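You operate a simulated robot arm through the tools that you are given. There is no shell and no other tool.

You run a simulated robot arm. Do the job below in one go: nothing can be reset, and whatever is moved stays where it is left.

JOB
Stack the boxes Day 5, Day 6, Day 7 from the bottom up, then roll the blue dolly home.
Fine: the three brown boxes on that dolly; home is its floor mark; the pile stands on the dolly; tow bar up before rolling; brake on at the end.

Only the result counts: the job must be done as asked and must still hold three seconds after the hand-in. Knocking over, shifting, dropping, spilling or breaking anything else fails it.

ROBOT AND FRAMES
A 6-joint arm with a two-finger parallel gripper, fixed in place. Base frame: the origin is at the foot of the arm, x ahead of it, y to its left, z up. Units: mm, rad, N and s.
Its first joint turns from -2.897 to 2.897 rad. Payload 3.91 kg.
The TCP is the grasp point between the finger pads, 30 mm short of the fingertips. In the tool frame z runs along the fingers and y along their closing line. Largest opening 110 mm; finger width 20, thickness 10; the body of the gripper, 48 by 112 mm, starts 55 mm behind the TCP.
Orientation is told as [roll, pitch, yaw] about the base's x, y, z axes, in that order, counted from this pose: with the fingers straight down and closing along the base's y, the tool's x points along the base's -x, its y along +y and its z along -z.

CONTROLS
- The arm moves only by the tool nudge_tool. Its argument "moves" is a list of rows, each an object of numbers (a shift or turn left out is 0, a gripper value left out holds the last): "fingers": the finger opening in m, from 0 to 0.11; "dx", "dy", "dz": the shift along the tool's x, y, z in m; "rx", "ry", "rz": the turn, a rotation vector about the tool's x, y, z in rad. In form: [{"fingers": .., "dx": .., "dy": .., "dz": .., "rx": .., "ry": .., "rz": ..}, ...]. A call has 1 to 20 rows; each row is the pose to reach, as a shift and turn from the pose commanded when the call began, along the tool's axes at that moment. Rows are played at 5 a second. More than 50 mm and 0.15 rad between two rows, or a gripper value outside its range, and nothing of the call is played. Where a pose cannot be reached the arm comes as near as it can. A force on the tool above 90 N (or 10 N above the force at the start of the call, whichever is more), or a blocked arm, ends the call early, and 0.2 s more pass. Each finger travels about 108 mm/s and halts on what it meets, pressing with about 20 N; the grip force reading is that of the motor and also rises with nothing between the fingers. The clock runs only during rows and for 0.2 s after the last one: add rows that repeat a pose to give the fingers time. The reply holds the time, the measured pose of the TCP, the force on the tool along the base axes, the opening and the grip force, in the units named above and with some noise, with the torque about the TCP (base axes, N m) and any sound that the robot's microphone picked up, and new pictures: "show" is both (left out), scene, wrist or none.
- Cameras (640 x 400 px; columns grow to the right, rows downward): "scene" is fixed at [399.7, -649.6, 1393.3]; the picture's right is [0.78, -0.63, 0.00], its down [-0.46, -0.58, -0.68] and it looks along [0.42, 0.53, -0.74] (base axes); focal length 239 px, centre (320, 200). "wrist" rides on the gripper at [72, 17, -103] in the tool frame; the picture's right is [-0.23, 0.97, 0.00], its down [-0.76, -0.18, -0.62] and it looks along [-0.61, -0.14, 0.78] (tool axes); focal length 222 px, centre (320, 200).
- measure_at(camera, pixels): there is no depth. For up to 12 entries [column, row, z] of the newest picture of that camera ("zoom" is the newest enlarged one), the place [x, y] in the base frame at which the ray of that pixel passes the height z, good to about 3 mm. It takes no simulated time.
- inspect(camera, box): a new picture of the part [left, top, right, bottom] of that camera's present view, enlarged. It takes no simulated time.
- close_job(): hands the job in; it is judged then, once.

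Unless the task says otherwise, let go and move clear before handing in.

The tools are called after ">>>" by a JSON object that holds its "api" and its "payload". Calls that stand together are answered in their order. nudge_tool: Moves the arm, as the interface text tells. Its arguments: {"type":"object","properties":{"moves":{"type":"array","items":{"type":"object","properties":{"fingers":{"type":"number"},"dx":{"type":"number"},"dy":{"type":"number"},"dz":{"type":"number"},"rx":{"type":"number"},"ry":{"type":"number"},"rz":{"type":"number"}}}},"show":{"type":"string","enum":["both","scene","wrist","none"]}},"required":["moves"]} The other tools are called the same way: measure_at (camera, pixels) gives the place at which the rays of pixels pass given heights; inspect (camera, box) takes an enlarged picture of a part of a camera's view; close_job () hands the job in.

At the start:

```text
time_s: 0.0
tcp_pos: [552.7, -113.7, 1138.6]
orientation: [-0.002, 0.0, -0.001]
force: [0.1, 0.6, 0.5]
moment: [0.01, -0.01, 0.04]
finger_gap: 110.1
gripper_force: 0.1
```

scene: 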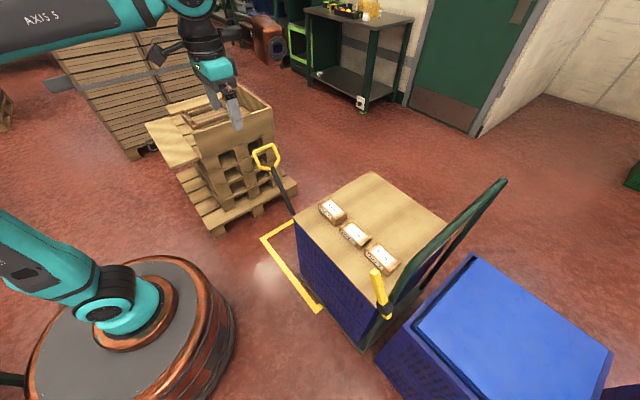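
wrist: 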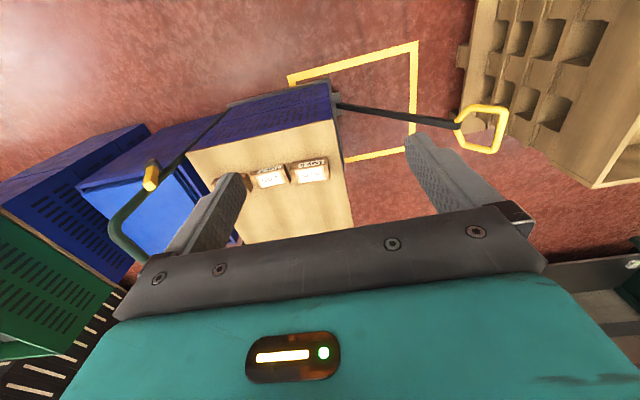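

The scene picture shows a blue dolly with three brown boxes on its top at about (331,210), (354,234), (380,258), with a yellow tow-bar loop at (265,157), a yellow brake-like lever at (380,290) and a yellow floor mark around (290,270). I will enlarge these areas first.

>>> {"api": "inspect", "payload": {"camera": "scene", "box": [300, 180, 420, 280]}}

>>> {"api": "inspect", "payload": {"camera": "scene", "box": [230, 130, 520, 370]}}

>>> {"api": "inspect", "payload": {"camera": "wrist", "box": [70, 30, 520, 290]}}

```text
4.00 times, centred on (360, 230) of scene
```

zoom: 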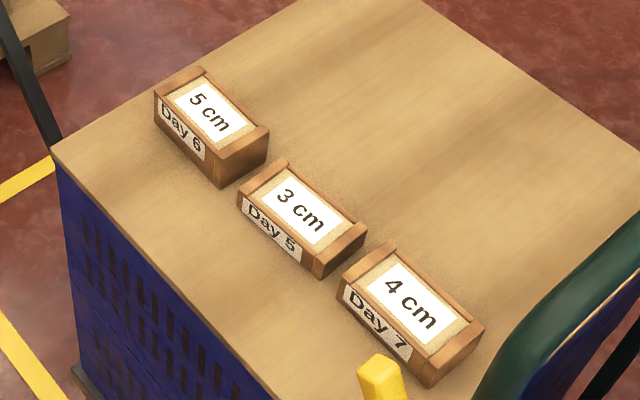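

```text
1.67 times, centred on (375, 250) of scene
```

zoom: 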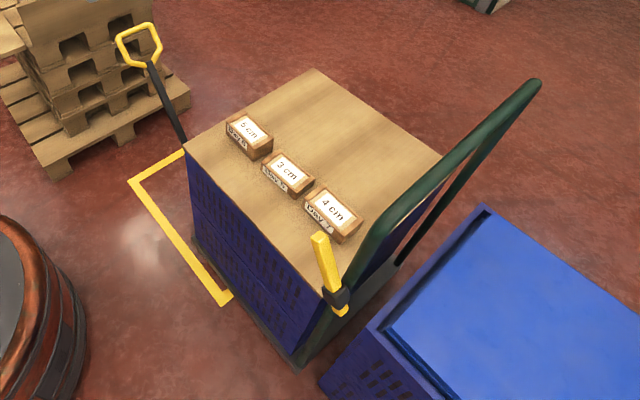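

```text
1.42 times, centred on (295, 160) of wrist
```

zoom: 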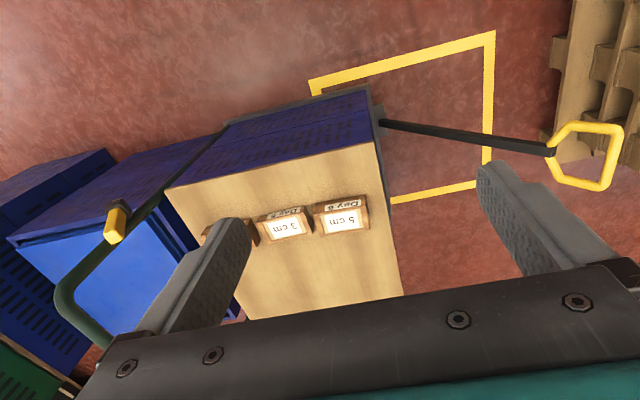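

The boxes are labelled Day 6 (5 cm), Day 5 (3 cm), Day 7 (4 cm) from left to right. The tow bar leans down to the loop at scene (265,157), and the yellow lever sits on the green handle at (380,290). I will measure matching pixels from both cameras to find the heights.

>>> {"api": "measure_at", "payload": {"camera": "scene", "pixels": [[261, 238, 0], [320, 311, 0], [372, 173, 630], [294, 219, 630], [448, 222, 630], [333, 208, 680], [265, 157, 300], [265, 157, 700], [375, 273, 800], [375, 273, 600], [505, 181, 800], [505, 181, 900]]}}

>>> {"api": "measure_at", "payload": {"camera": "wrist", "pixels": [[416, 42, 0], [288, 78, 0], [413, 150, 0], [345, 160, 0], [333, 120, 630], [309, 174, 680], [481, 127, 300], [481, 127, 700], [150, 180, 800], [150, 180, 600], [110, 240, 800], [110, 240, 900]]}}

```text
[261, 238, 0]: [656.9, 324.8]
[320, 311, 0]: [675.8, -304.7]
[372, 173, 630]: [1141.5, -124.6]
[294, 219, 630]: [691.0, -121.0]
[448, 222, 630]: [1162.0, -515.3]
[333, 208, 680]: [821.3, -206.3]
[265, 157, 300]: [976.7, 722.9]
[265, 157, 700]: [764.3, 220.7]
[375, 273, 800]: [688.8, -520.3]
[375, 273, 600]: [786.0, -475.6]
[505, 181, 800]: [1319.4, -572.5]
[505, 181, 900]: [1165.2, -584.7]
```

```text
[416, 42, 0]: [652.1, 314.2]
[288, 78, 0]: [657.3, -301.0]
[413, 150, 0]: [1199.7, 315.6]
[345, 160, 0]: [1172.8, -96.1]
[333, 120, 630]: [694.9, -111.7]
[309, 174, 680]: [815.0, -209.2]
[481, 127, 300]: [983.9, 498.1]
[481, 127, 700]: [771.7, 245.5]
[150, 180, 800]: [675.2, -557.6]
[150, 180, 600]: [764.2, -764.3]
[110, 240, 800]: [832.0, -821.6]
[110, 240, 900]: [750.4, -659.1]
```

The floor is at z≈0 and the floor mark spans about x 655–1200, y −303 to 316. The box tops are near z 680, the dolly top near z 630, the tow-bar loop near (772,236,690) and the lever tip near (668,−527,830). I will enlarge the lever, the tow bar and the mark.

>>> {"api": "inspect", "payload": {"camera": "scene", "box": [340, 255, 420, 335]}}

>>> {"api": "inspect", "payload": {"camera": "wrist", "box": [90, 90, 250, 290]}}

>>> {"api": "inspect", "payload": {"camera": "wrist", "box": [320, 30, 540, 180]}}

>>> {"api": "inspect", "payload": {"camera": "scene", "box": [140, 80, 320, 240]}}

>>> {"api": "inspect", "payload": {"camera": "scene", "box": [340, 160, 540, 360]}}

```text
5.00 times, centred on (380, 295) of scene
```

zoom: 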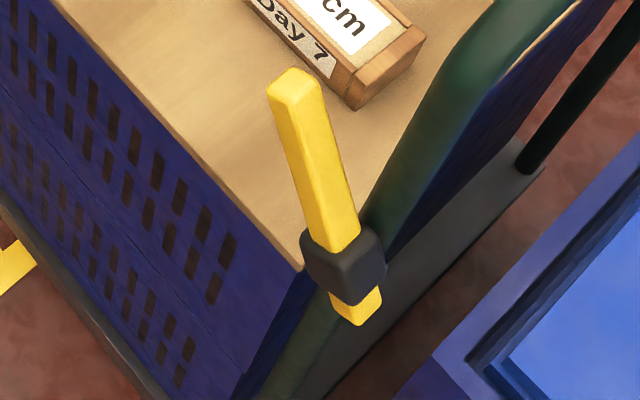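

```text
2.00 times, centred on (170, 190) of wrist
```

zoom: 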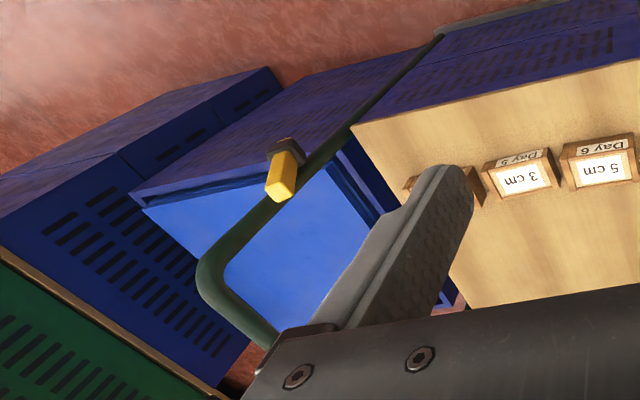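

```text
2.67 times, centred on (430, 105) of wrist
```

zoom: 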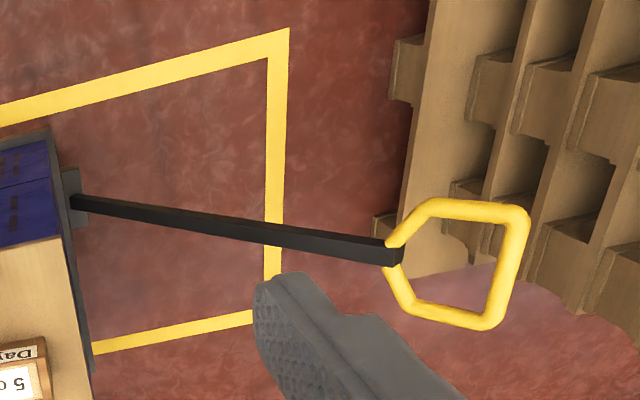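

```text
2.50 times, centred on (230, 160) of scene
```

zoom: 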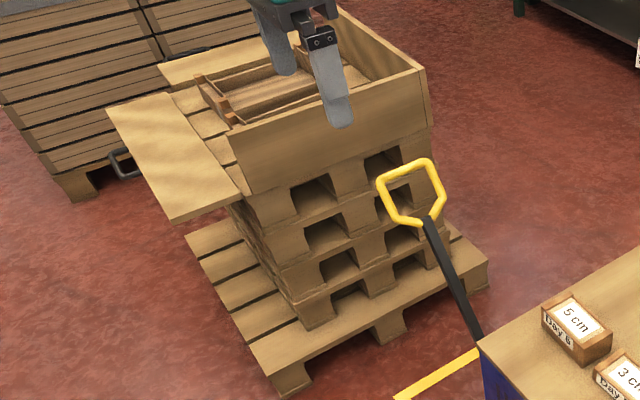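

```text
2.00 times, centred on (440, 260) of scene
```

zoom: 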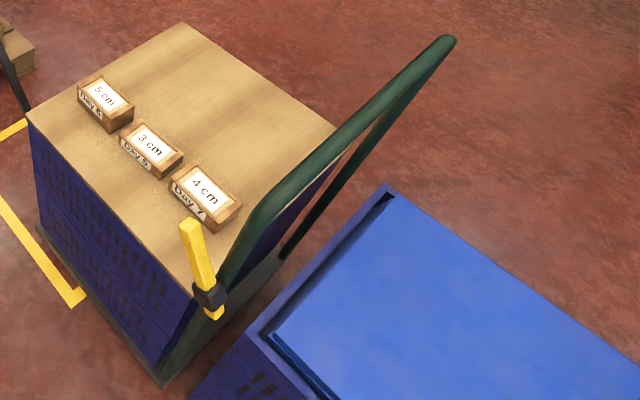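

The lever is a yellow bar leaning in a black pivot block on the green handle's near upright (scene (385,308)). The tow bar runs from the dolly's front foot to the loop. I will measure the box corners and dolly top at candidate heights in both cameras.

>>> {"api": "measure_at", "payload": {"camera": "scene", "pixels": [[293, 217.5, 600], [293, 217.5, 650], [330.75, 197, 650], [318.75, 203, 650], [347, 212, 650], [335, 219.5, 650], [374.6, 271.6, 830], [385, 308, 720], [337.5, 158, 660], [372, 173, 600], [448, 222, 600], [358, 347, 0]]}}

>>> {"api": "measure_at", "payload": {"camera": "wrist", "pixels": [[337, 121, 600], [337, 121, 650], [343, 205, 600], [343, 205, 650], [150.5, 182.5, 830], [154, 165, 720], [481, 127, 680], [459, 106, 0], [340, 107, 200], [346, 107, 100], [230, 100, 200], [187, 155, 600]]}}

>>> {"api": "inspect", "payload": {"camera": "wrist", "box": [120, 140, 200, 200]}}

>>> {"api": "inspect", "payload": {"camera": "wrist", "box": [220, 140, 360, 240]}}

```text
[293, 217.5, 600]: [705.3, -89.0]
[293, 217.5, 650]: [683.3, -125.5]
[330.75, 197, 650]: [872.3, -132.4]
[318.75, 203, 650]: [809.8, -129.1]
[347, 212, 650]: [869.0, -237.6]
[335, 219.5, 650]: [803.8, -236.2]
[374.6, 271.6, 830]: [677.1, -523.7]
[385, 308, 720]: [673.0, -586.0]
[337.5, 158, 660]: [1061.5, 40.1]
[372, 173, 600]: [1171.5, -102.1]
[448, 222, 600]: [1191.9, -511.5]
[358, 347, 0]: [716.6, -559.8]
```

```text
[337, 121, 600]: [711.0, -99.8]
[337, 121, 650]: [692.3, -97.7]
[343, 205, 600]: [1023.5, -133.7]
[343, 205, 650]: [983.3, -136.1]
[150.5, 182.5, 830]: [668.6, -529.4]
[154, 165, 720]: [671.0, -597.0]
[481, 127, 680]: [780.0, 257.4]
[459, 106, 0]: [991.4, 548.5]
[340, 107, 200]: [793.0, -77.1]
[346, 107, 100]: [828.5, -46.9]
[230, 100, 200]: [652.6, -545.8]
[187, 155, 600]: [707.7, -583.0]
```

```text
6.67 times, centred on (160, 170) of wrist
```

zoom: 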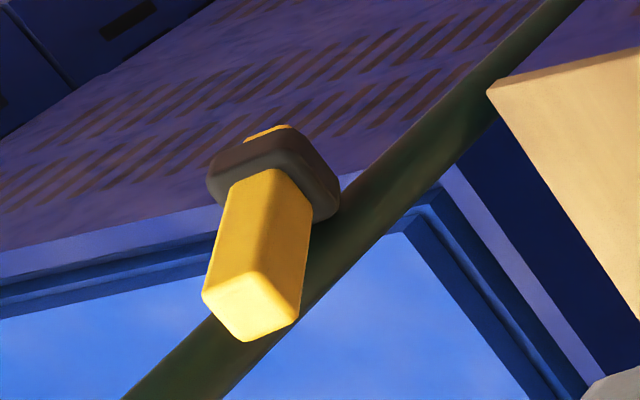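

```text
4.00 times, centred on (290, 190) of wrist
```

zoom: 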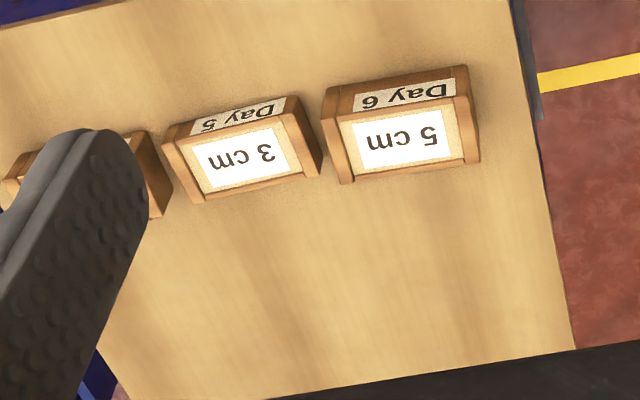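

The boxes measure about 60×100 mm with their long side along y, Day 6's top is near z 676, and Day 6 is at about (823,−200). The lever leans toward +y. I will turn the gripper by 90° so it closes along x and hover over Day 6 at z≈900 for a closer look.

>>> {"api": "nudge_tool", "payload": {"moves": [{"fingers": 0.11, "dx": -0.0245, "dy": -0.0078, "dz": 0.0217, "rz": 0.1428}, {"dx": -0.049, "dy": -0.0156, "dz": 0.0434, "rz": 0.2856}, {"dx": -0.0735, "dy": -0.0234, "dz": 0.0651, "rz": 0.4284}, {"dx": -0.098, "dy": -0.0312, "dz": 0.0868, "rz": 0.5712}, {"dx": -0.1225, "dy": -0.039, "dz": 0.1085, "rz": 0.714}, {"dx": -0.147, "dy": -0.0468, "dz": 0.1302, "rz": 0.8568}, {"dx": -0.1715, "dy": -0.0546, "dz": 0.1519, "rz": 0.9996}, {"dx": -0.196, "dy": -0.0624, "dz": 0.1736, "rz": 1.1424}, {"dx": -0.2205, "dy": -0.0702, "dz": 0.1953, "rz": 1.2852}, {"dx": -0.245, "dy": -0.078, "dz": 0.217, "rz": 1.428}, {"dx": -0.27, "dy": -0.0863, "dz": 0.2386, "rz": 1.5708}, {"dx": -0.27, "dy": -0.0863, "dz": 0.2386, "rz": 1.5708}], "show": "both"}}

```text
time_s: 2.6
tcp_pos: [824.9, -201.3, 899.6]
orientation: [0.002, -0.001, -1.573]
force: [-0.3, 0.2, -0.4]
moment: [0.01, 0.0, -0.02]
finger_gap: 110.0
gripper_force: 0.0
```

scene: 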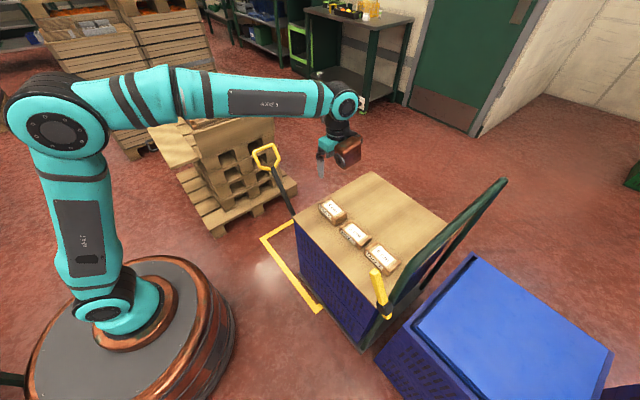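
wrist: 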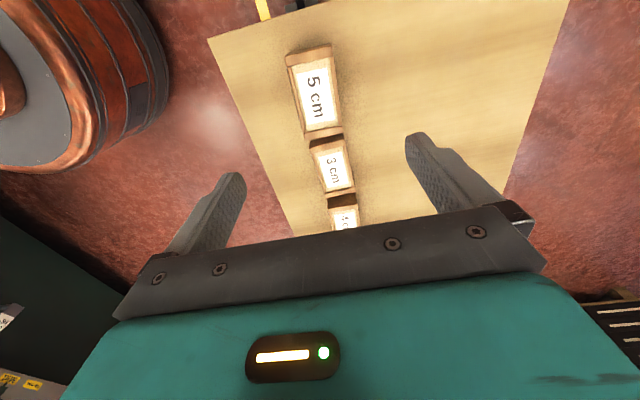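

The gripper is now at yaw −90° above the boxes, and Day 6, 5 and 7 show in the wrist view at (315,92), (335,167) and (345,215). I will enlarge this view and locate the box corners.

>>> {"api": "inspect", "payload": {"camera": "wrist", "box": [260, 30, 420, 230]}}

>>> {"api": "inspect", "payload": {"camera": "scene", "box": [300, 180, 420, 280]}}

```text
2.00 times, centred on (340, 130) of wrist
```

zoom: 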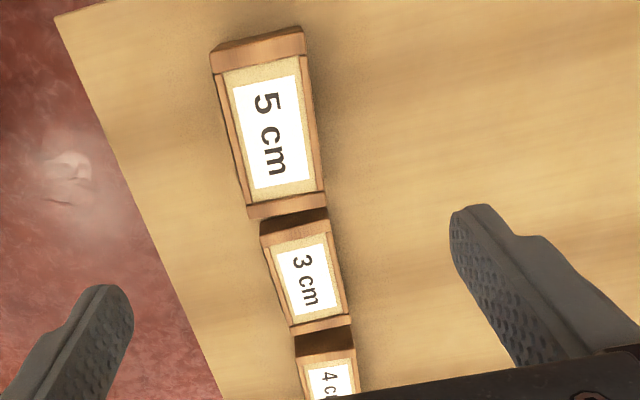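

```text
4.00 times, centred on (360, 230) of scene
```

zoom: 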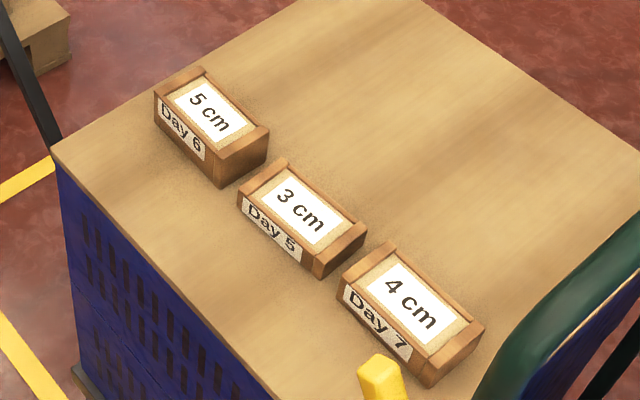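

Day 6's −y top edge is at wrist zoom (248,218)–(327,206) and scene zoom (222,157)–(268,128). I will measure these at two heights to fix the box tops and positions.

>>> {"api": "measure_at", "payload": {"camera": "wrist", "pixels": [[304, 139, 650], [304, 139, 680], [343.5, 133, 650], [343.5, 133, 680], [325, 197, 640], [325, 197, 660], [356, 187, 640], [356, 187, 660], [310, 145, 620], [209, 39, 610], [209, 39, 630]]}}

>>> {"api": "measure_at", "payload": {"camera": "zoom", "pixels": [[222, 157, 650], [222, 157, 680], [268, 128, 650], [268, 128, 680], [318, 253, 640], [318, 253, 660], [367, 225, 640], [367, 225, 660], [238, 195, 660], [287, 158, 660], [340, 278, 670], [484, 325, 670]]}}

```text
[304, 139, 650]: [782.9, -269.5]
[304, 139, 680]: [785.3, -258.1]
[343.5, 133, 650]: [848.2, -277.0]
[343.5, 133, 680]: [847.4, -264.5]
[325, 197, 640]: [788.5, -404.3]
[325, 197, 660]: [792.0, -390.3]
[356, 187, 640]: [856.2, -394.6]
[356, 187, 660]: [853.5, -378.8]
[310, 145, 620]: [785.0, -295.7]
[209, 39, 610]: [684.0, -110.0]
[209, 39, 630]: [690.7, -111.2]
```

```text
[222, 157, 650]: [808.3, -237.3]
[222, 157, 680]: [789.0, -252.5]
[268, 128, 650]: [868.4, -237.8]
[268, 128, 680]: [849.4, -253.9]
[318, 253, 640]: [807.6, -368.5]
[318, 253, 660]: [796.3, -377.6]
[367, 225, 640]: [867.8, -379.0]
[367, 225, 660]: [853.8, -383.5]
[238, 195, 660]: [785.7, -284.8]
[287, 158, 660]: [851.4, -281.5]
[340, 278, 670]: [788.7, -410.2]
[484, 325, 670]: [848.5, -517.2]
```

Triangulation puts the dolly top near z 634 and the boxes at x≈818 with y≈−204 (Day 6), −333 (Day 5) and −465 (Day 7). I will descend over Day 6 to TCP z≈675 with the fingers open.

>>> {"api": "nudge_tool", "payload": {"moves": [{"fingers": 0.11, "dx": -0.003, "dy": -0.007, "dz": 0.045}, {"dx": -0.003, "dy": -0.007, "dz": 0.09}, {"dx": -0.003, "dy": -0.007, "dz": 0.135}, {"dx": -0.003, "dy": -0.007, "dz": 0.175}, {"dx": -0.003, "dy": -0.007, "dz": 0.205}, {"dx": -0.003, "dy": -0.007, "dz": 0.2245}, {"dx": -0.003, "dy": -0.007, "dz": 0.2245}], "show": "both"}}

```text
time_s: 4.2
tcp_pos: [818.2, -203.3, 675.6]
orientation: [0.003, 0.0, -1.572]
force: [0.5, 0.3, 0.0]
moment: [-0.01, 0.01, 0.01]
finger_gap: 110.2
gripper_force: 0.1
```

scene: 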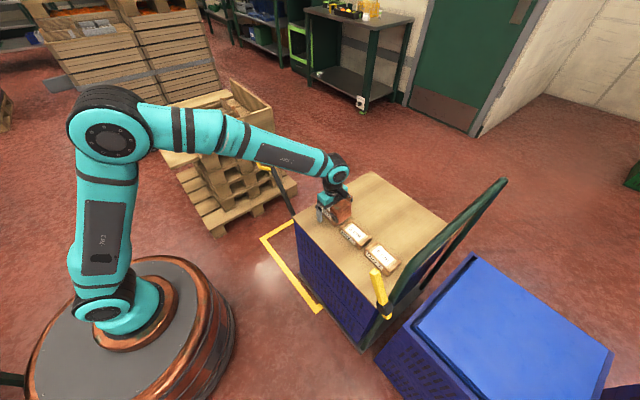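
wrist: 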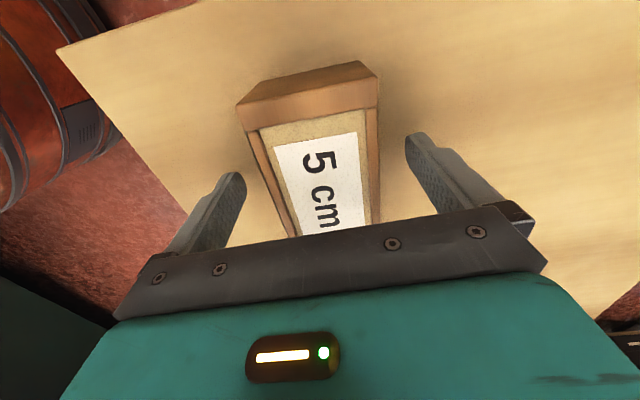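

The fingers straddle the "5 cm" box with clear space on both sides (wrist (237,190) and (415,150)). I will close the fingers on it.

>>> {"api": "nudge_tool", "payload": {"moves": [{"fingers": 0.05}, {"fingers": 0.05}, {"fingers": 0.05}, {"fingers": 0.05}, {"fingers": 0.05}], "show": "wrist"}}

```text
time_s: 5.4
tcp_pos: [816.6, -204.4, 677.1]
orientation: [0.001, -0.001, -1.57]
force: [-0.2, -0.8, 1.3]
moment: [0.07, 0.1, -0.09]
finger_gap: 60.3
gripper_force: 20.5
```

wrist: 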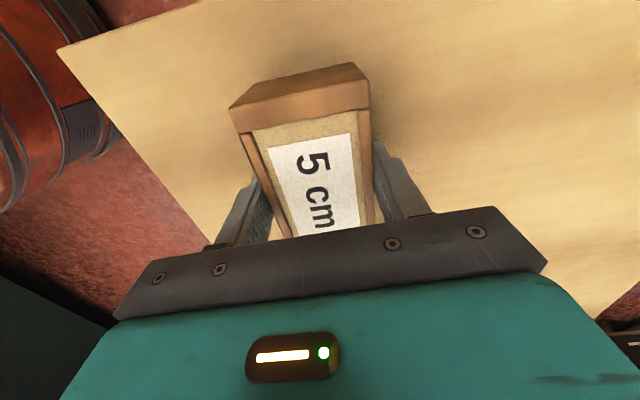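

The grip holds at a 60.3 mm gap with 20.5 N. I will measure the box end edge at wrist (230,108)–(369,80) to find its centre relative to the TCP, and lift it by 100 mm.

>>> {"api": "measure_at", "payload": {"camera": "wrist", "pixels": [[230, 108, 684], [369, 80, 684], [300, 94, 684], [270, 82, 634], [352, 62, 634]]}}

>>> {"api": "nudge_tool", "payload": {"moves": [{"dz": -0.01}, {"dz": -0.03}, {"dz": -0.06}, {"dz": -0.1}, {"dz": -0.1}], "show": "both"}}

```text
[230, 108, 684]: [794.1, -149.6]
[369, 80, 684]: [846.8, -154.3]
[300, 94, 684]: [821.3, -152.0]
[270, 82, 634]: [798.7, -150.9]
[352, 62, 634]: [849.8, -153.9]
```

```text
time_s: 6.6
tcp_pos: [817.3, -204.1, 777.2]
orientation: [0.003, 0.001, -1.57]
force: [0.1, 0.8, -0.4]
moment: [0.01, -0.02, -0.03]
finger_gap: 50.0
gripper_force: 0.1
```

scene: 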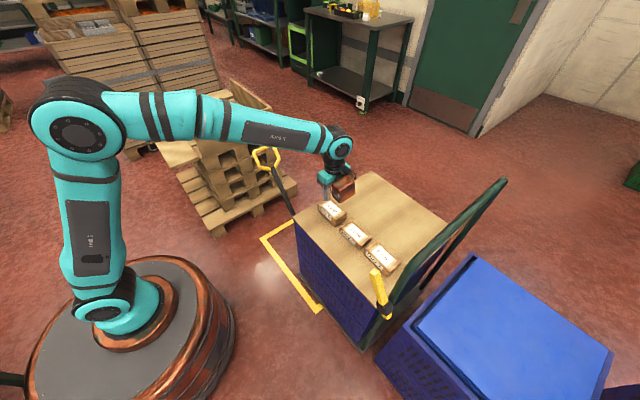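
wrist: 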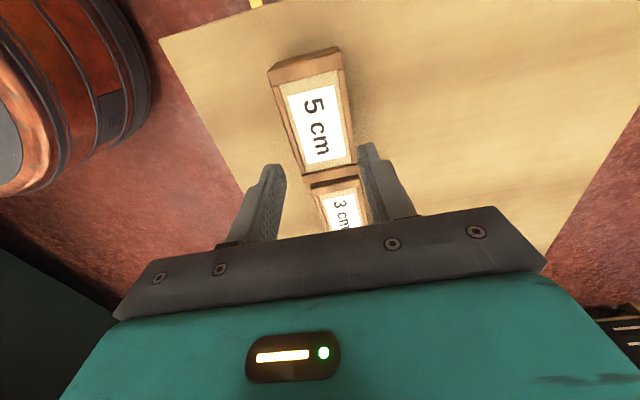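

The lift failed: the fingers snapped shut to 50 mm and the "5 cm" box stayed on the dolly at wrist (315,120). I will enlarge both views to see whether it has moved before trying a deeper, slower grip.

>>> {"api": "inspect", "payload": {"camera": "wrist", "box": [220, 20, 420, 240]}}

>>> {"api": "inspect", "payload": {"camera": "scene", "box": [300, 160, 420, 280]}}

```text
1.82 times, centred on (320, 130) of wrist
```

zoom: 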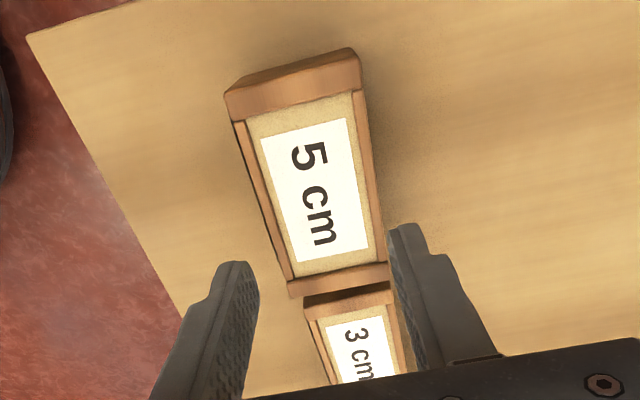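

```text
3.33 times, centred on (360, 220) of scene
```

zoom: 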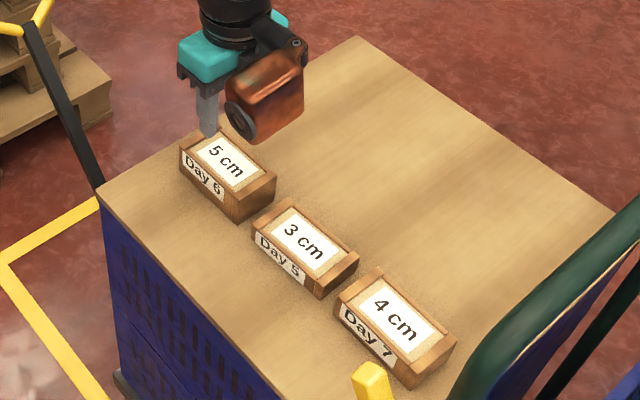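

Day 6 has hardly moved. I will reopen, go lower (TCP z≈667, fingertips about 4 mm above the top), close fully and lift only 6 mm to read the load.

>>> {"api": "nudge_tool", "payload": {"moves": [{"fingers": 0.11}, {"fingers": 0.11}, {"fingers": 0.11}, {"fingers": 0.11, "dz": 0.04}, {"fingers": 0.11, "dz": 0.08}, {"fingers": 0.11, "dz": 0.1}, {"fingers": 0.11, "dz": 0.109}, {"fingers": 0.11, "dz": 0.109}, {"fingers": 0.0, "dz": 0.109}, {"fingers": 0.0, "dz": 0.109}, {"fingers": 0.0, "dz": 0.109}, {"fingers": 0.0, "dz": 0.109}, {"fingers": 0.0, "dz": 0.109}, {"fingers": 0.0, "dz": 0.109}], "show": "wrist"}}

```text
time_s: 9.6
tcp_pos: [817.0, -203.8, 667.3]
orientation: [0.002, 0.0, -1.57]
force: [1.2, 0.3, 0.0]
moment: [0.02, -0.01, -0.01]
finger_gap: 59.6
gripper_force: 20.5
```

wrist: 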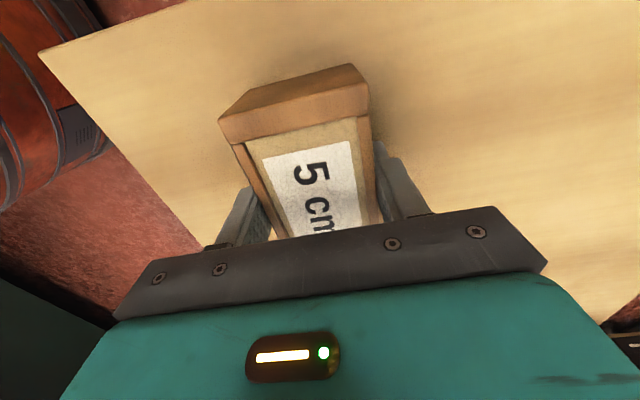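

The fingers hold the box at 59.6 mm with 20.5 N, with the TCP at z 667. I will lift very slowly by a few millimetres and read the force.

>>> {"api": "nudge_tool", "payload": {"moves": [{"dz": -0.001}, {"dz": -0.002}, {"dz": -0.003}, {"dz": -0.004}, {"dz": -0.005}, {"dz": -0.006}], "show": "wrist"}}

```text
time_s: 11.0
tcp_pos: [816.2, -203.9, 672.8]
orientation: [0.002, 0.0, -1.571]
force: [-0.6, 0.4, -1.6]
moment: [0.01, -0.01, -0.02]
finger_gap: 59.7
gripper_force: 19.4
```

wrist: 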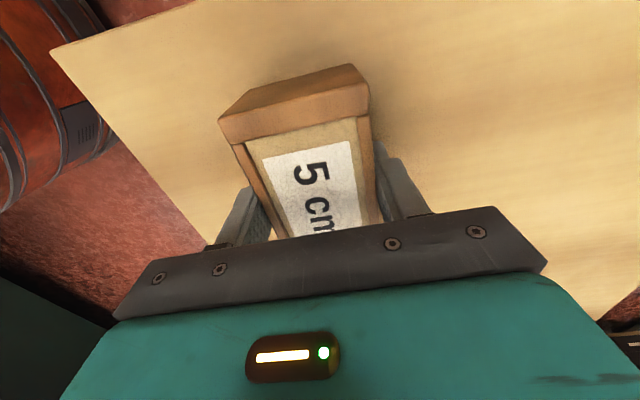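

The box now moves with the gripper (the wrist view is unchanged while the table has shifted, and the load is about 1.6 N). I will continue lifting gently to z≈760.

>>> {"api": "nudge_tool", "payload": {"moves": [{"dz": -0.005}, {"dz": -0.013}, {"dz": -0.023}, {"dz": -0.035}, {"dz": -0.047}, {"dz": -0.059}, {"dz": -0.07}, {"dz": -0.08}, {"dz": -0.085}, {"dz": -0.087}], "show": "both"}}

```text
time_s: 13.2
tcp_pos: [816.1, -202.5, 759.4]
orientation: [0.0, 0.0, -1.571]
force: [-0.6, 0.1, -3.0]
moment: [-0.02, -0.02, 0.01]
finger_gap: 59.8
gripper_force: 19.8
```

scene: 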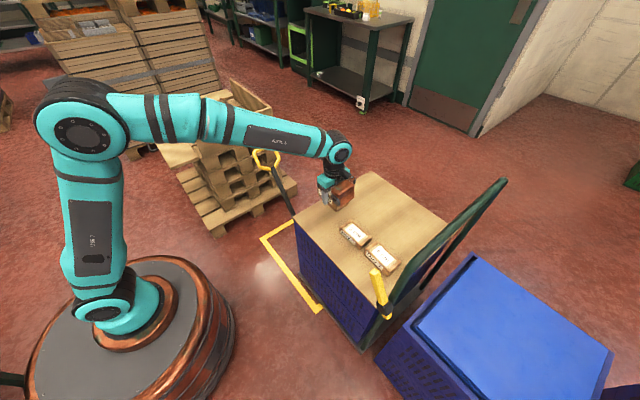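
wrist: 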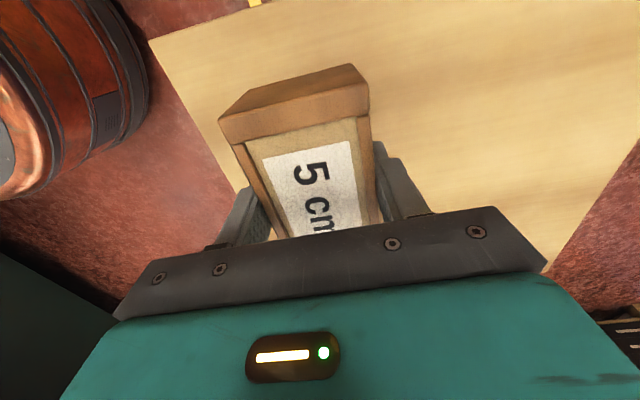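

Day 6 is held firmly at z 759. I will re-measure Day 5 precisely before placing Day 6 on it.

>>> {"api": "inspect", "payload": {"camera": "scene", "box": [330, 212, 402, 280]}}

```text
5.88 times, centred on (366, 246) of scene
```

zoom: 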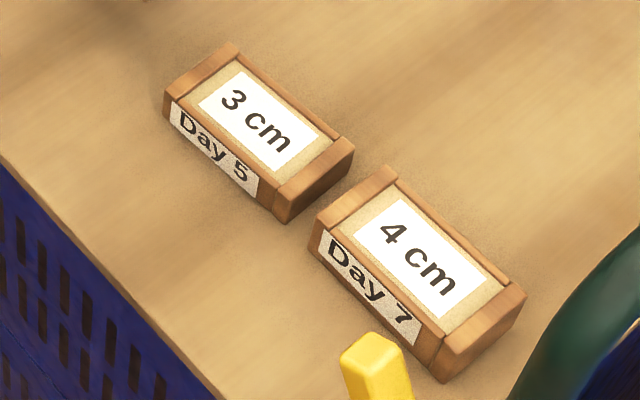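

Day 5's top corners sit at zoom (166,92), (230,43), (353,140), (285,190) and Day 7's at (316,215), (388,167), (525,288), (445,345). I will measure them at their expected top heights.

>>> {"api": "measure_at", "payload": {"camera": "zoom", "pixels": [[166, 92, 664], [230, 43, 664], [353, 140, 664], [285, 190, 664], [316, 215, 674], [388, 167, 674], [525, 288, 674], [445, 345, 674], [290, 220, 634], [440, 382, 634], [355, 170, 634]]}}

```text
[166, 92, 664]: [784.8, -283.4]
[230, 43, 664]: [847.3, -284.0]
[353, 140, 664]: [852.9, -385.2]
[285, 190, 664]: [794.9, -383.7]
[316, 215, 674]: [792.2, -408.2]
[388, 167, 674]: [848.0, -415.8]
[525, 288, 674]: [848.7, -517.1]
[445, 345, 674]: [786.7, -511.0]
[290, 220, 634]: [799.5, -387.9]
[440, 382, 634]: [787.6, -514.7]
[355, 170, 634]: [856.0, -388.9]
```

Day 5's centre is about (820,−334). I will carry Day 6 there at z 759 and then lower it to just above Day 5 (TCP z≈701; contact expected near 697).

>>> {"api": "nudge_tool", "payload": {"moves": [{"dx": -0.012, "dy": 0.001}, {"dx": -0.032, "dy": 0.002}, {"dx": -0.057, "dy": 0.003}, {"dx": -0.082, "dy": 0.004}, {"dx": -0.107, "dy": 0.004}, {"dx": -0.124, "dy": 0.004}, {"dx": -0.132, "dy": 0.004}, {"dx": -0.132, "dy": 0.004}, {"dx": -0.132, "dy": 0.004, "dz": 0.015}, {"dx": -0.132, "dy": 0.004, "dz": 0.032}, {"dx": -0.132, "dy": 0.004, "dz": 0.047}, {"dx": -0.132, "dy": 0.004, "dz": 0.056}, {"dx": -0.132, "dy": 0.004, "dz": 0.0585}, {"dx": -0.132, "dy": 0.004, "dz": 0.0585}], "show": "both"}}

```text
time_s: 16.2
tcp_pos: [820.9, -336.2, 701.5]
orientation: [0.001, 0.0, -1.57]
force: [-0.6, -1.2, -1.9]
moment: [0.04, 0.0, 0.03]
finger_gap: 59.8
gripper_force: 20.1
```

scene: 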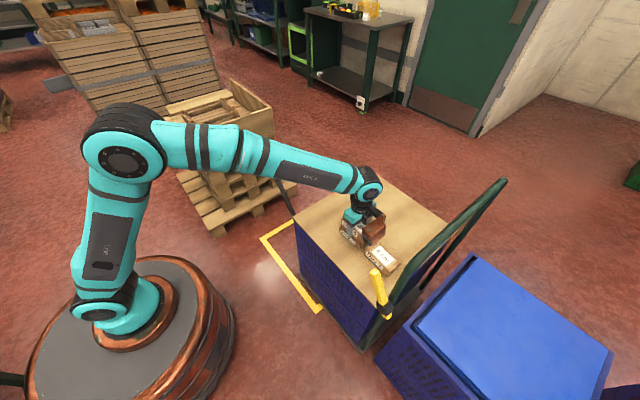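
wrist: 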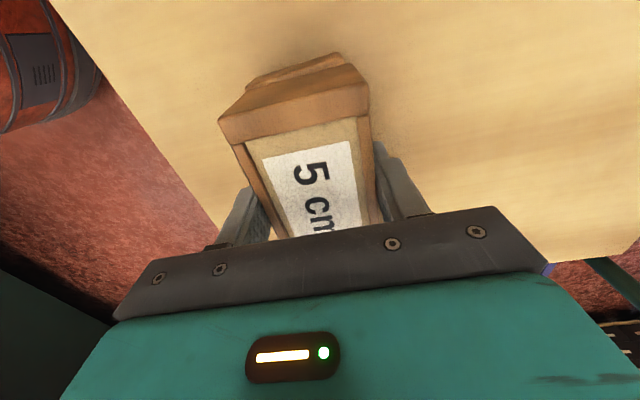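

Day 5's end edge shows just beyond Day 6's end at wrist (245,85)–(340,55). I will enlarge both views to check alignment before setting it down.

>>> {"api": "inspect", "payload": {"camera": "wrist", "box": [200, 30, 400, 160]}}

>>> {"api": "inspect", "payload": {"camera": "scene", "box": [320, 190, 410, 280]}}

```text
3.08 times, centred on (300, 95) of wrist
```

zoom: 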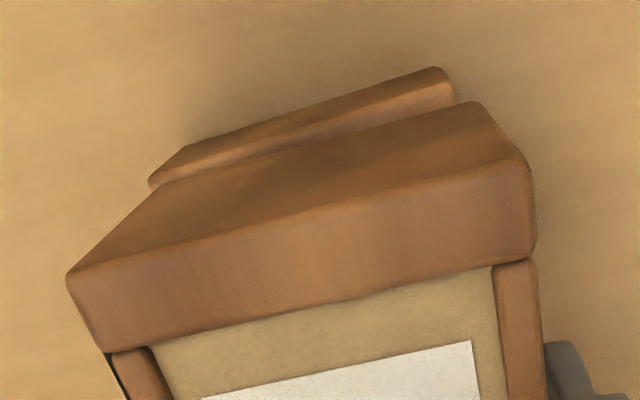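

```text
4.44 times, centred on (365, 235) of scene
```

zoom: 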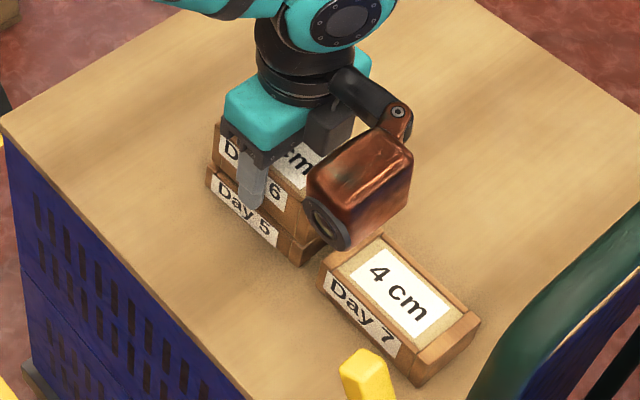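

Day 6 hangs just above Day 5 and is aligned within a few millimetres (wrist zoom (150,180)–(455,95)). The copper attachment on the tool sits about 100 mm toward −x/−y, so I must keep it off the lever later. I will trim 2 mm and lower in 1 mm steps until it touches.

>>> {"api": "nudge_tool", "payload": {"moves": [{"dx": 0.002, "dy": -0.002}, {"dx": 0.002, "dy": -0.002, "dz": 0.001}, {"dx": 0.002, "dy": -0.002, "dz": 0.002}, {"dx": 0.002, "dy": -0.002, "dz": 0.003}, {"dx": 0.002, "dy": -0.002, "dz": 0.004}, {"dx": 0.002, "dy": -0.002, "dz": 0.004}], "show": "none"}}

```text
time_s: 17.6
tcp_pos: [819.3, -334.3, 697.9]
orientation: [0.003, 0.0, -1.568]
force: [0.7, -0.3, -0.7]
moment: [0.01, -0.01, 0.01]
finger_gap: 59.9
gripper_force: 20.1
```

The force reads −0.7 N at z 697.9, so contact may be starting. I will lower one more millimetre at a time.

>>> {"api": "nudge_tool", "payload": {"moves": [{"dz": 0.0005}, {"dz": 0.001}, {"dz": 0.0015}, {"dz": 0.0015}], "show": "none"}}

>>> {"api": "nudge_tool", "payload": {"moves": [{"dz": 0}], "show": "wrist"}}

```text
time_s: 18.6
tcp_pos: [818.9, -333.7, 696.8]
orientation: [0.002, 0.001, -1.569]
force: [0.2, 1.3, 8.5]
moment: [0.2, 0.23, -0.04]
finger_gap: 59.8
gripper_force: 20.0
```

```text
time_s: 19.0
tcp_pos: [818.5, -334.4, 697.3]
orientation: [0.003, 0.002, -1.572]
force: [1.3, 0.1, 11.3]
moment: [0.15, 0.24, 0.01]
finger_gap: 59.7
gripper_force: 20.1
```

wrist: 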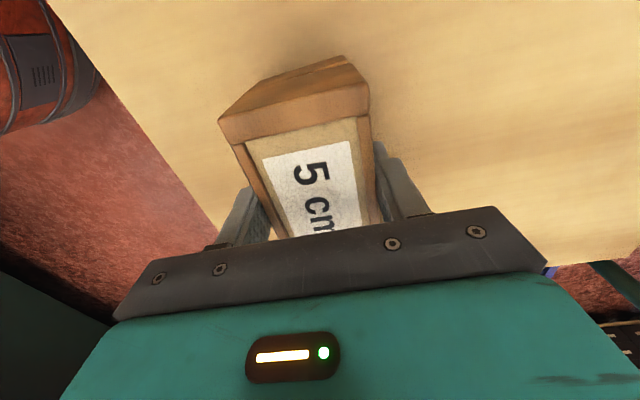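

Contact is made at z≈697 with 11 N, and the two boxes look flush. I will ease off 1 mm, open the fingers and rise straight up.

>>> {"api": "nudge_tool", "payload": {"moves": [{"fingers": 0.0, "dz": -0.001}, {"fingers": 0.09, "dz": -0.001}, {"fingers": 0.09, "dz": -0.001}, {"fingers": 0.09, "dz": -0.001}, {"fingers": 0.09, "dz": -0.02}, {"fingers": 0.09, "dz": -0.05}, {"fingers": 0.09, "dz": -0.09}, {"fingers": 0.09, "dz": -0.13}, {"fingers": 0.09, "dz": -0.17}, {"fingers": 0.09, "dz": -0.21}, {"fingers": 0.09, "dz": -0.21}], "show": "both"}}

```text
time_s: 21.4
tcp_pos: [818.3, -333.9, 907.1]
orientation: [0.003, -0.002, -1.57]
force: [0.1, -0.6, -0.1]
moment: [-0.02, 0.0, -0.03]
finger_gap: 90.1
gripper_force: 0.1
```

scene: 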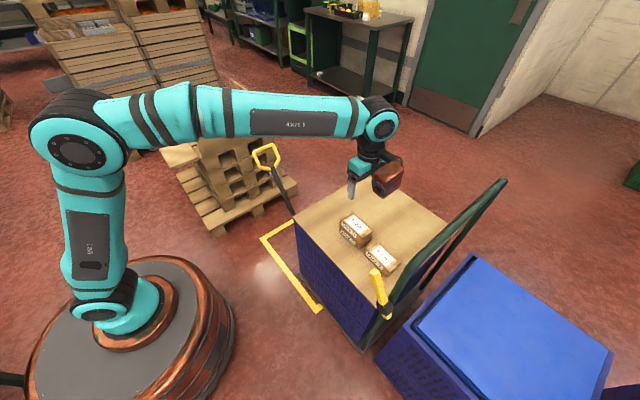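
wrist: 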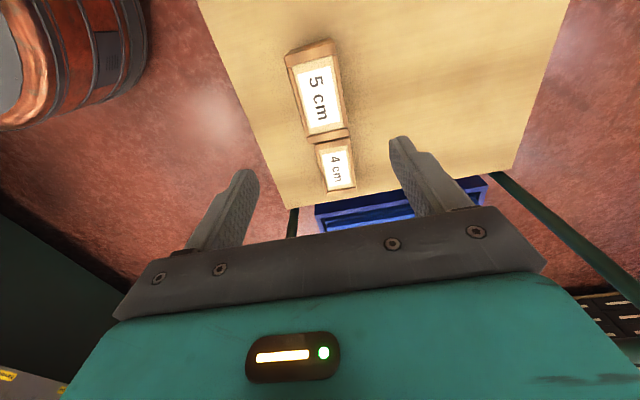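

Day 6 now sits on Day 5 (scene (354,230)). Before fetching Day 7 I will check the copper attachment's position again and the stack's alignment.

>>> {"api": "inspect", "payload": {"camera": "scene", "box": [330, 130, 430, 280]}}

>>> {"api": "inspect", "payload": {"camera": "wrist", "box": [260, 20, 400, 220]}}

```text
2.67 times, centred on (380, 205) of scene
```

zoom: 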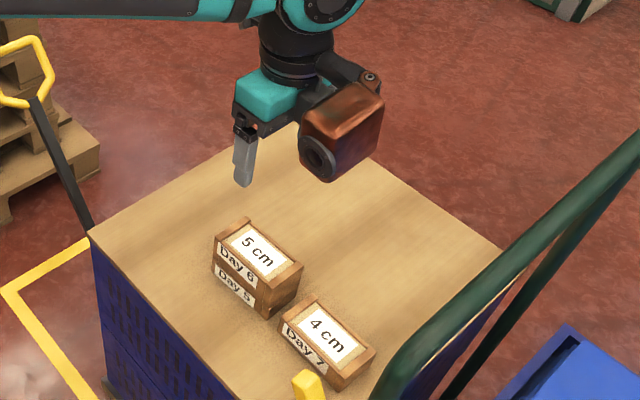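

```text
2.00 times, centred on (330, 120) of wrist
```

zoom: 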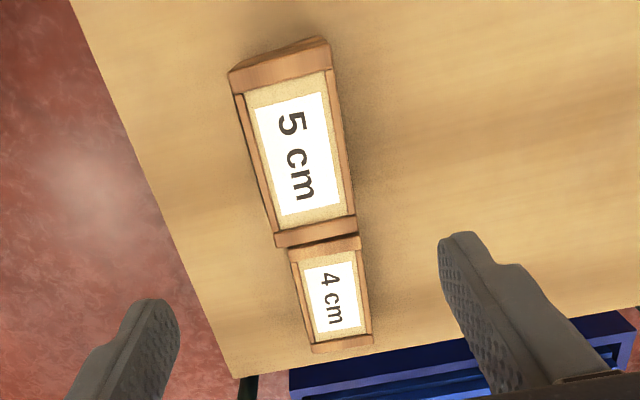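

The stack of two looks straight. The copper attachment sits about (−85,−107,+112) mm from the TCP at this yaw, and at Day 7 it would hit the handle and lever. I will rotate the tool by 180° here, high above the dolly, so the attachment ends up on the far side.

>>> {"api": "nudge_tool", "payload": {"moves": [{"rz": -0.145}, {"rz": -0.29}, {"rz": -0.435}, {"rz": -0.58}, {"rz": -0.725}, {"rz": -0.87}, {"rz": -1.015}, {"rz": -1.16}, {"rz": -1.305}, {"rz": -1.45}, {"rz": -1.5708}, {"rz": -1.5708}], "show": "both"}}

```text
time_s: 24.0
tcp_pos: [819.4, -333.7, 906.2]
orientation: [-0.001, -0.003, 0.0]
force: [0.1, -0.4, -0.1]
moment: [0.01, 0.03, 0.0]
finger_gap: 90.1
gripper_force: 0.0
```

scene: 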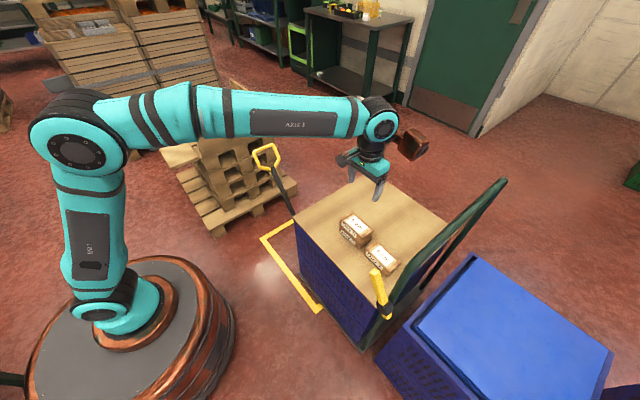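
wrist: 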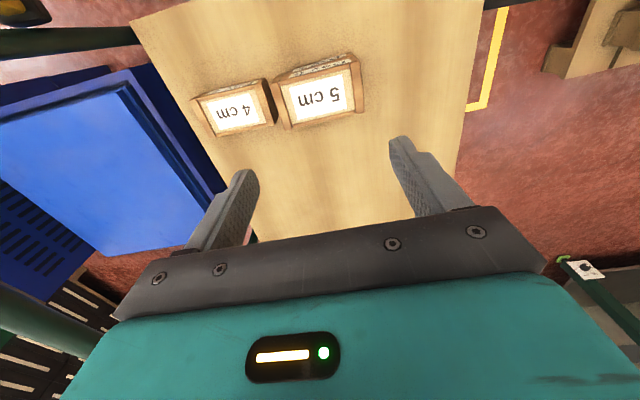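

The copper attachment turned with the tool to scene (410,143), and the small dark wrist camera at (345,157) also rides on the tool. I will complete the turn to yaw +90°.

>>> {"api": "nudge_tool", "payload": {"moves": [{"rz": -0.145}, {"rz": -0.29}, {"rz": -0.435}, {"rz": -0.58}, {"rz": -0.725}, {"rz": -0.87}, {"rz": -1.015}, {"rz": -1.16}, {"rz": -1.305}, {"rz": -1.45}, {"rz": -1.5708}, {"rz": -1.5708}], "show": "both"}}

```text
time_s: 26.6
tcp_pos: [819.5, -333.4, 906.7]
orientation: [-0.002, 0.0, 1.571]
force: [0.3, 0.6, -0.4]
moment: [0.03, 0.02, -0.01]
finger_gap: 89.8
gripper_force: 0.2
```

scene: 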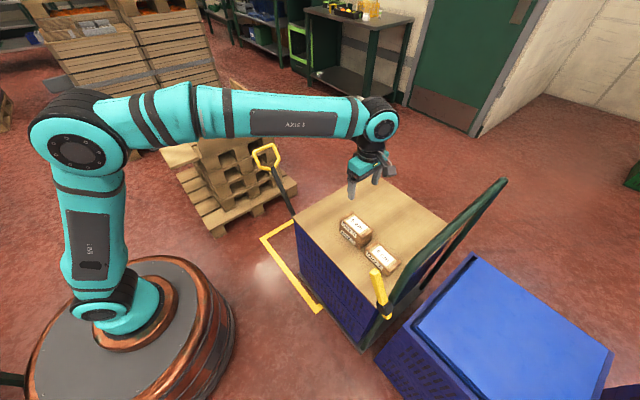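
wrist: 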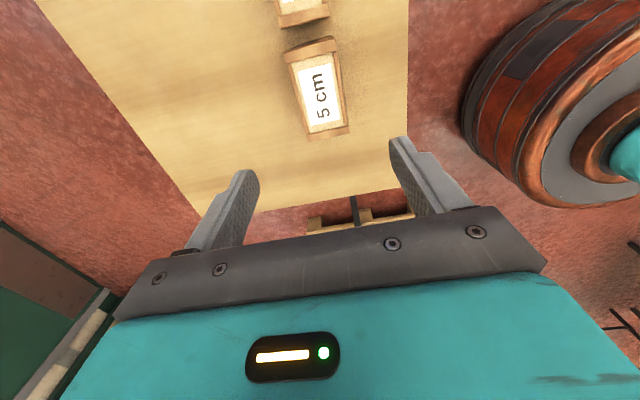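

The tool is now at yaw +90° with the wrist camera on the −y side. I will enlarge the scene to see how far it sticks out toward the handle.

>>> {"api": "inspect", "payload": {"camera": "scene", "box": [330, 130, 430, 230]}}

>>> {"api": "inspect", "payload": {"camera": "scene", "box": [330, 200, 440, 300]}}

```text
4.00 times, centred on (380, 180) of scene
```

zoom: 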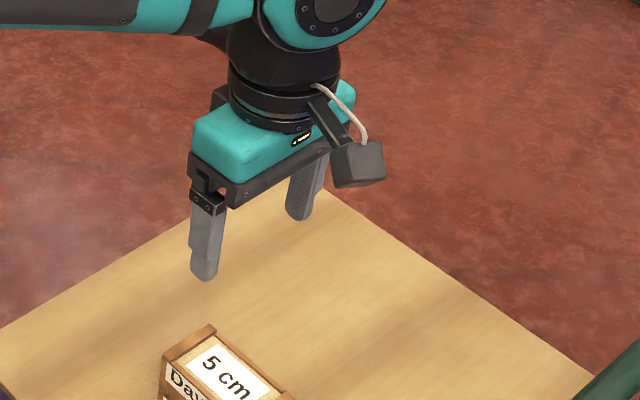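

```text
4.00 times, centred on (385, 250) of scene
```

zoom: 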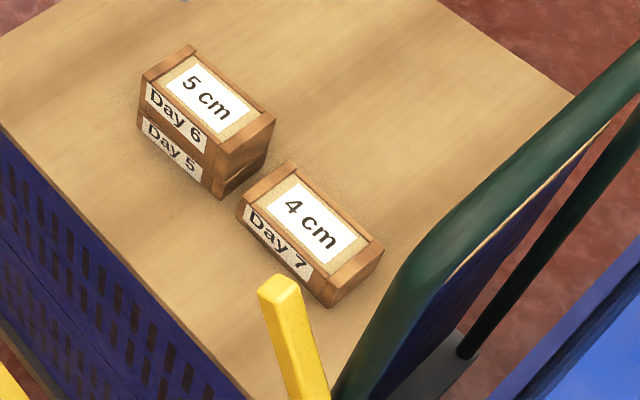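

The camera block reaches about 90 mm from the TCP, so gripping Day 7 slightly inboard at y≈−450 keeps it clear of the handle (y≈−577). I will move there at height, open the fingers fully and descend to TCP z≈667.

>>> {"api": "nudge_tool", "payload": {"moves": [{"fingers": 0.11, "dx": 0.03}, {"fingers": 0.11, "dx": 0.07}, {"fingers": 0.11, "dx": 0.105}, {"fingers": 0.11, "dx": 0.1166}, {"fingers": 0.11, "dx": 0.1166, "dz": 0.045}, {"fingers": 0.11, "dx": 0.1166, "dz": 0.09}, {"fingers": 0.11, "dx": 0.1166, "dz": 0.13}, {"fingers": 0.11, "dx": 0.1166, "dz": 0.16}, {"fingers": 0.11, "dx": 0.1166, "dz": 0.16}], "show": "both"}}

```text
time_s: 28.6
tcp_pos: [819.2, -451.0, 746.1]
orientation: [-0.001, 0.001, 1.571]
force: [-0.3, -1.1, -0.3]
moment: [0.01, -0.01, 0.02]
finger_gap: 110.0
gripper_force: 0.1
```

scene: 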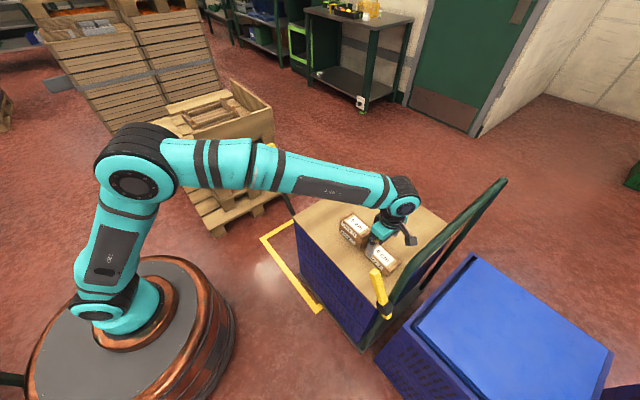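
wrist: 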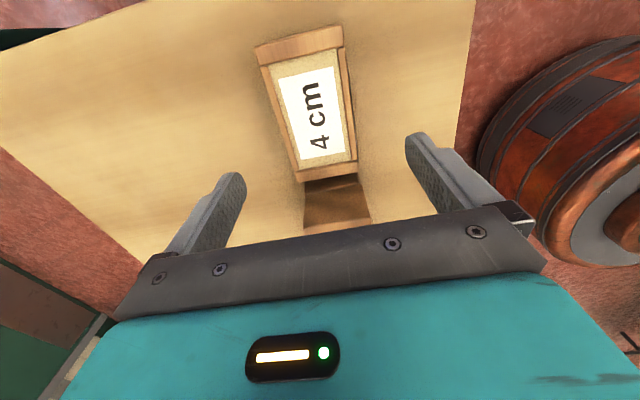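

The fingers hover around the "4 cm" box and the camera block is at scene (410,240). I will enlarge the scene to check the clearance to the handle and the pile before descending.

>>> {"api": "inspect", "payload": {"camera": "scene", "box": [340, 180, 440, 290]}}

>>> {"api": "measure_at", "payload": {"camera": "wrist", "pixels": [[258, 68, 674], [341, 45, 674], [303, 180, 674], [357, 160, 674]]}}

```text
3.64 times, centred on (390, 235) of scene
```

zoom: 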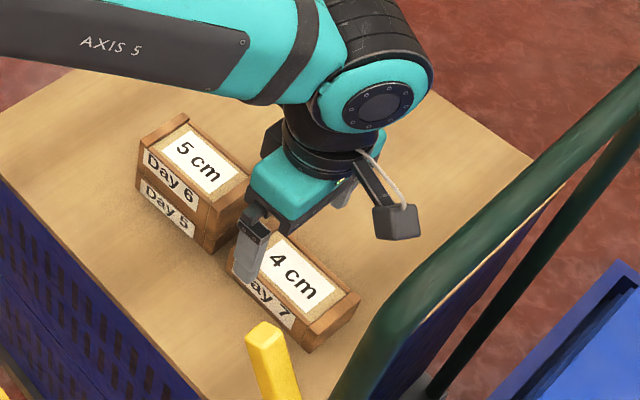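

```text
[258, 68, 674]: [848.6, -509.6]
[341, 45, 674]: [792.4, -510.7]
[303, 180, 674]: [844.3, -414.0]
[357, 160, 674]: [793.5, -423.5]
```

Clearances are fine, and Day 7's centre measures about (819.7,−464). I will descend to z≈667 and close.

>>> {"api": "nudge_tool", "payload": {"moves": [{"fingers": 0.11, "dz": 0.03}, {"fingers": 0.11, "dz": 0.055}, {"fingers": 0.11, "dz": 0.072}, {"fingers": 0.11, "dz": 0.079}, {"fingers": 0.11, "dz": 0.079}, {"fingers": 0.0, "dz": 0.079}, {"fingers": 0.0, "dz": 0.079}, {"fingers": 0.0, "dz": 0.079}, {"fingers": 0.0, "dz": 0.079}, {"fingers": 0.0, "dz": 0.079}, {"fingers": 0.0, "dz": 0.079}], "show": "both"}}

```text
time_s: 31.0
tcp_pos: [820.4, -451.5, 667.4]
orientation: [-0.002, -0.001, 1.573]
force: [0.1, 0.3, -0.8]
moment: [-0.05, 0.07, -0.06]
finger_gap: 60.0
gripper_force: 19.9
```

scene: 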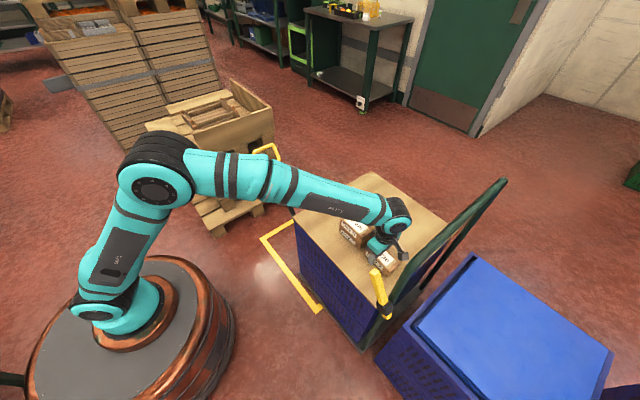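
wrist: 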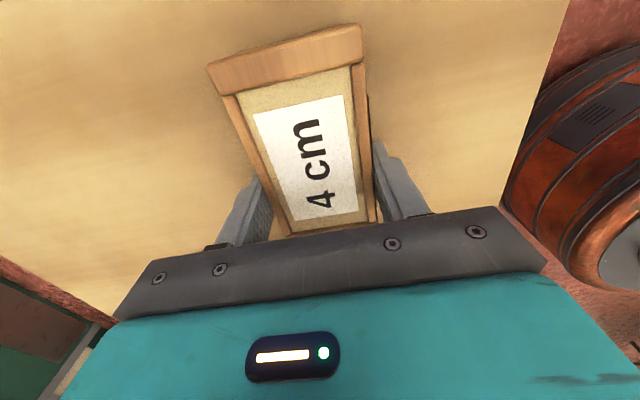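

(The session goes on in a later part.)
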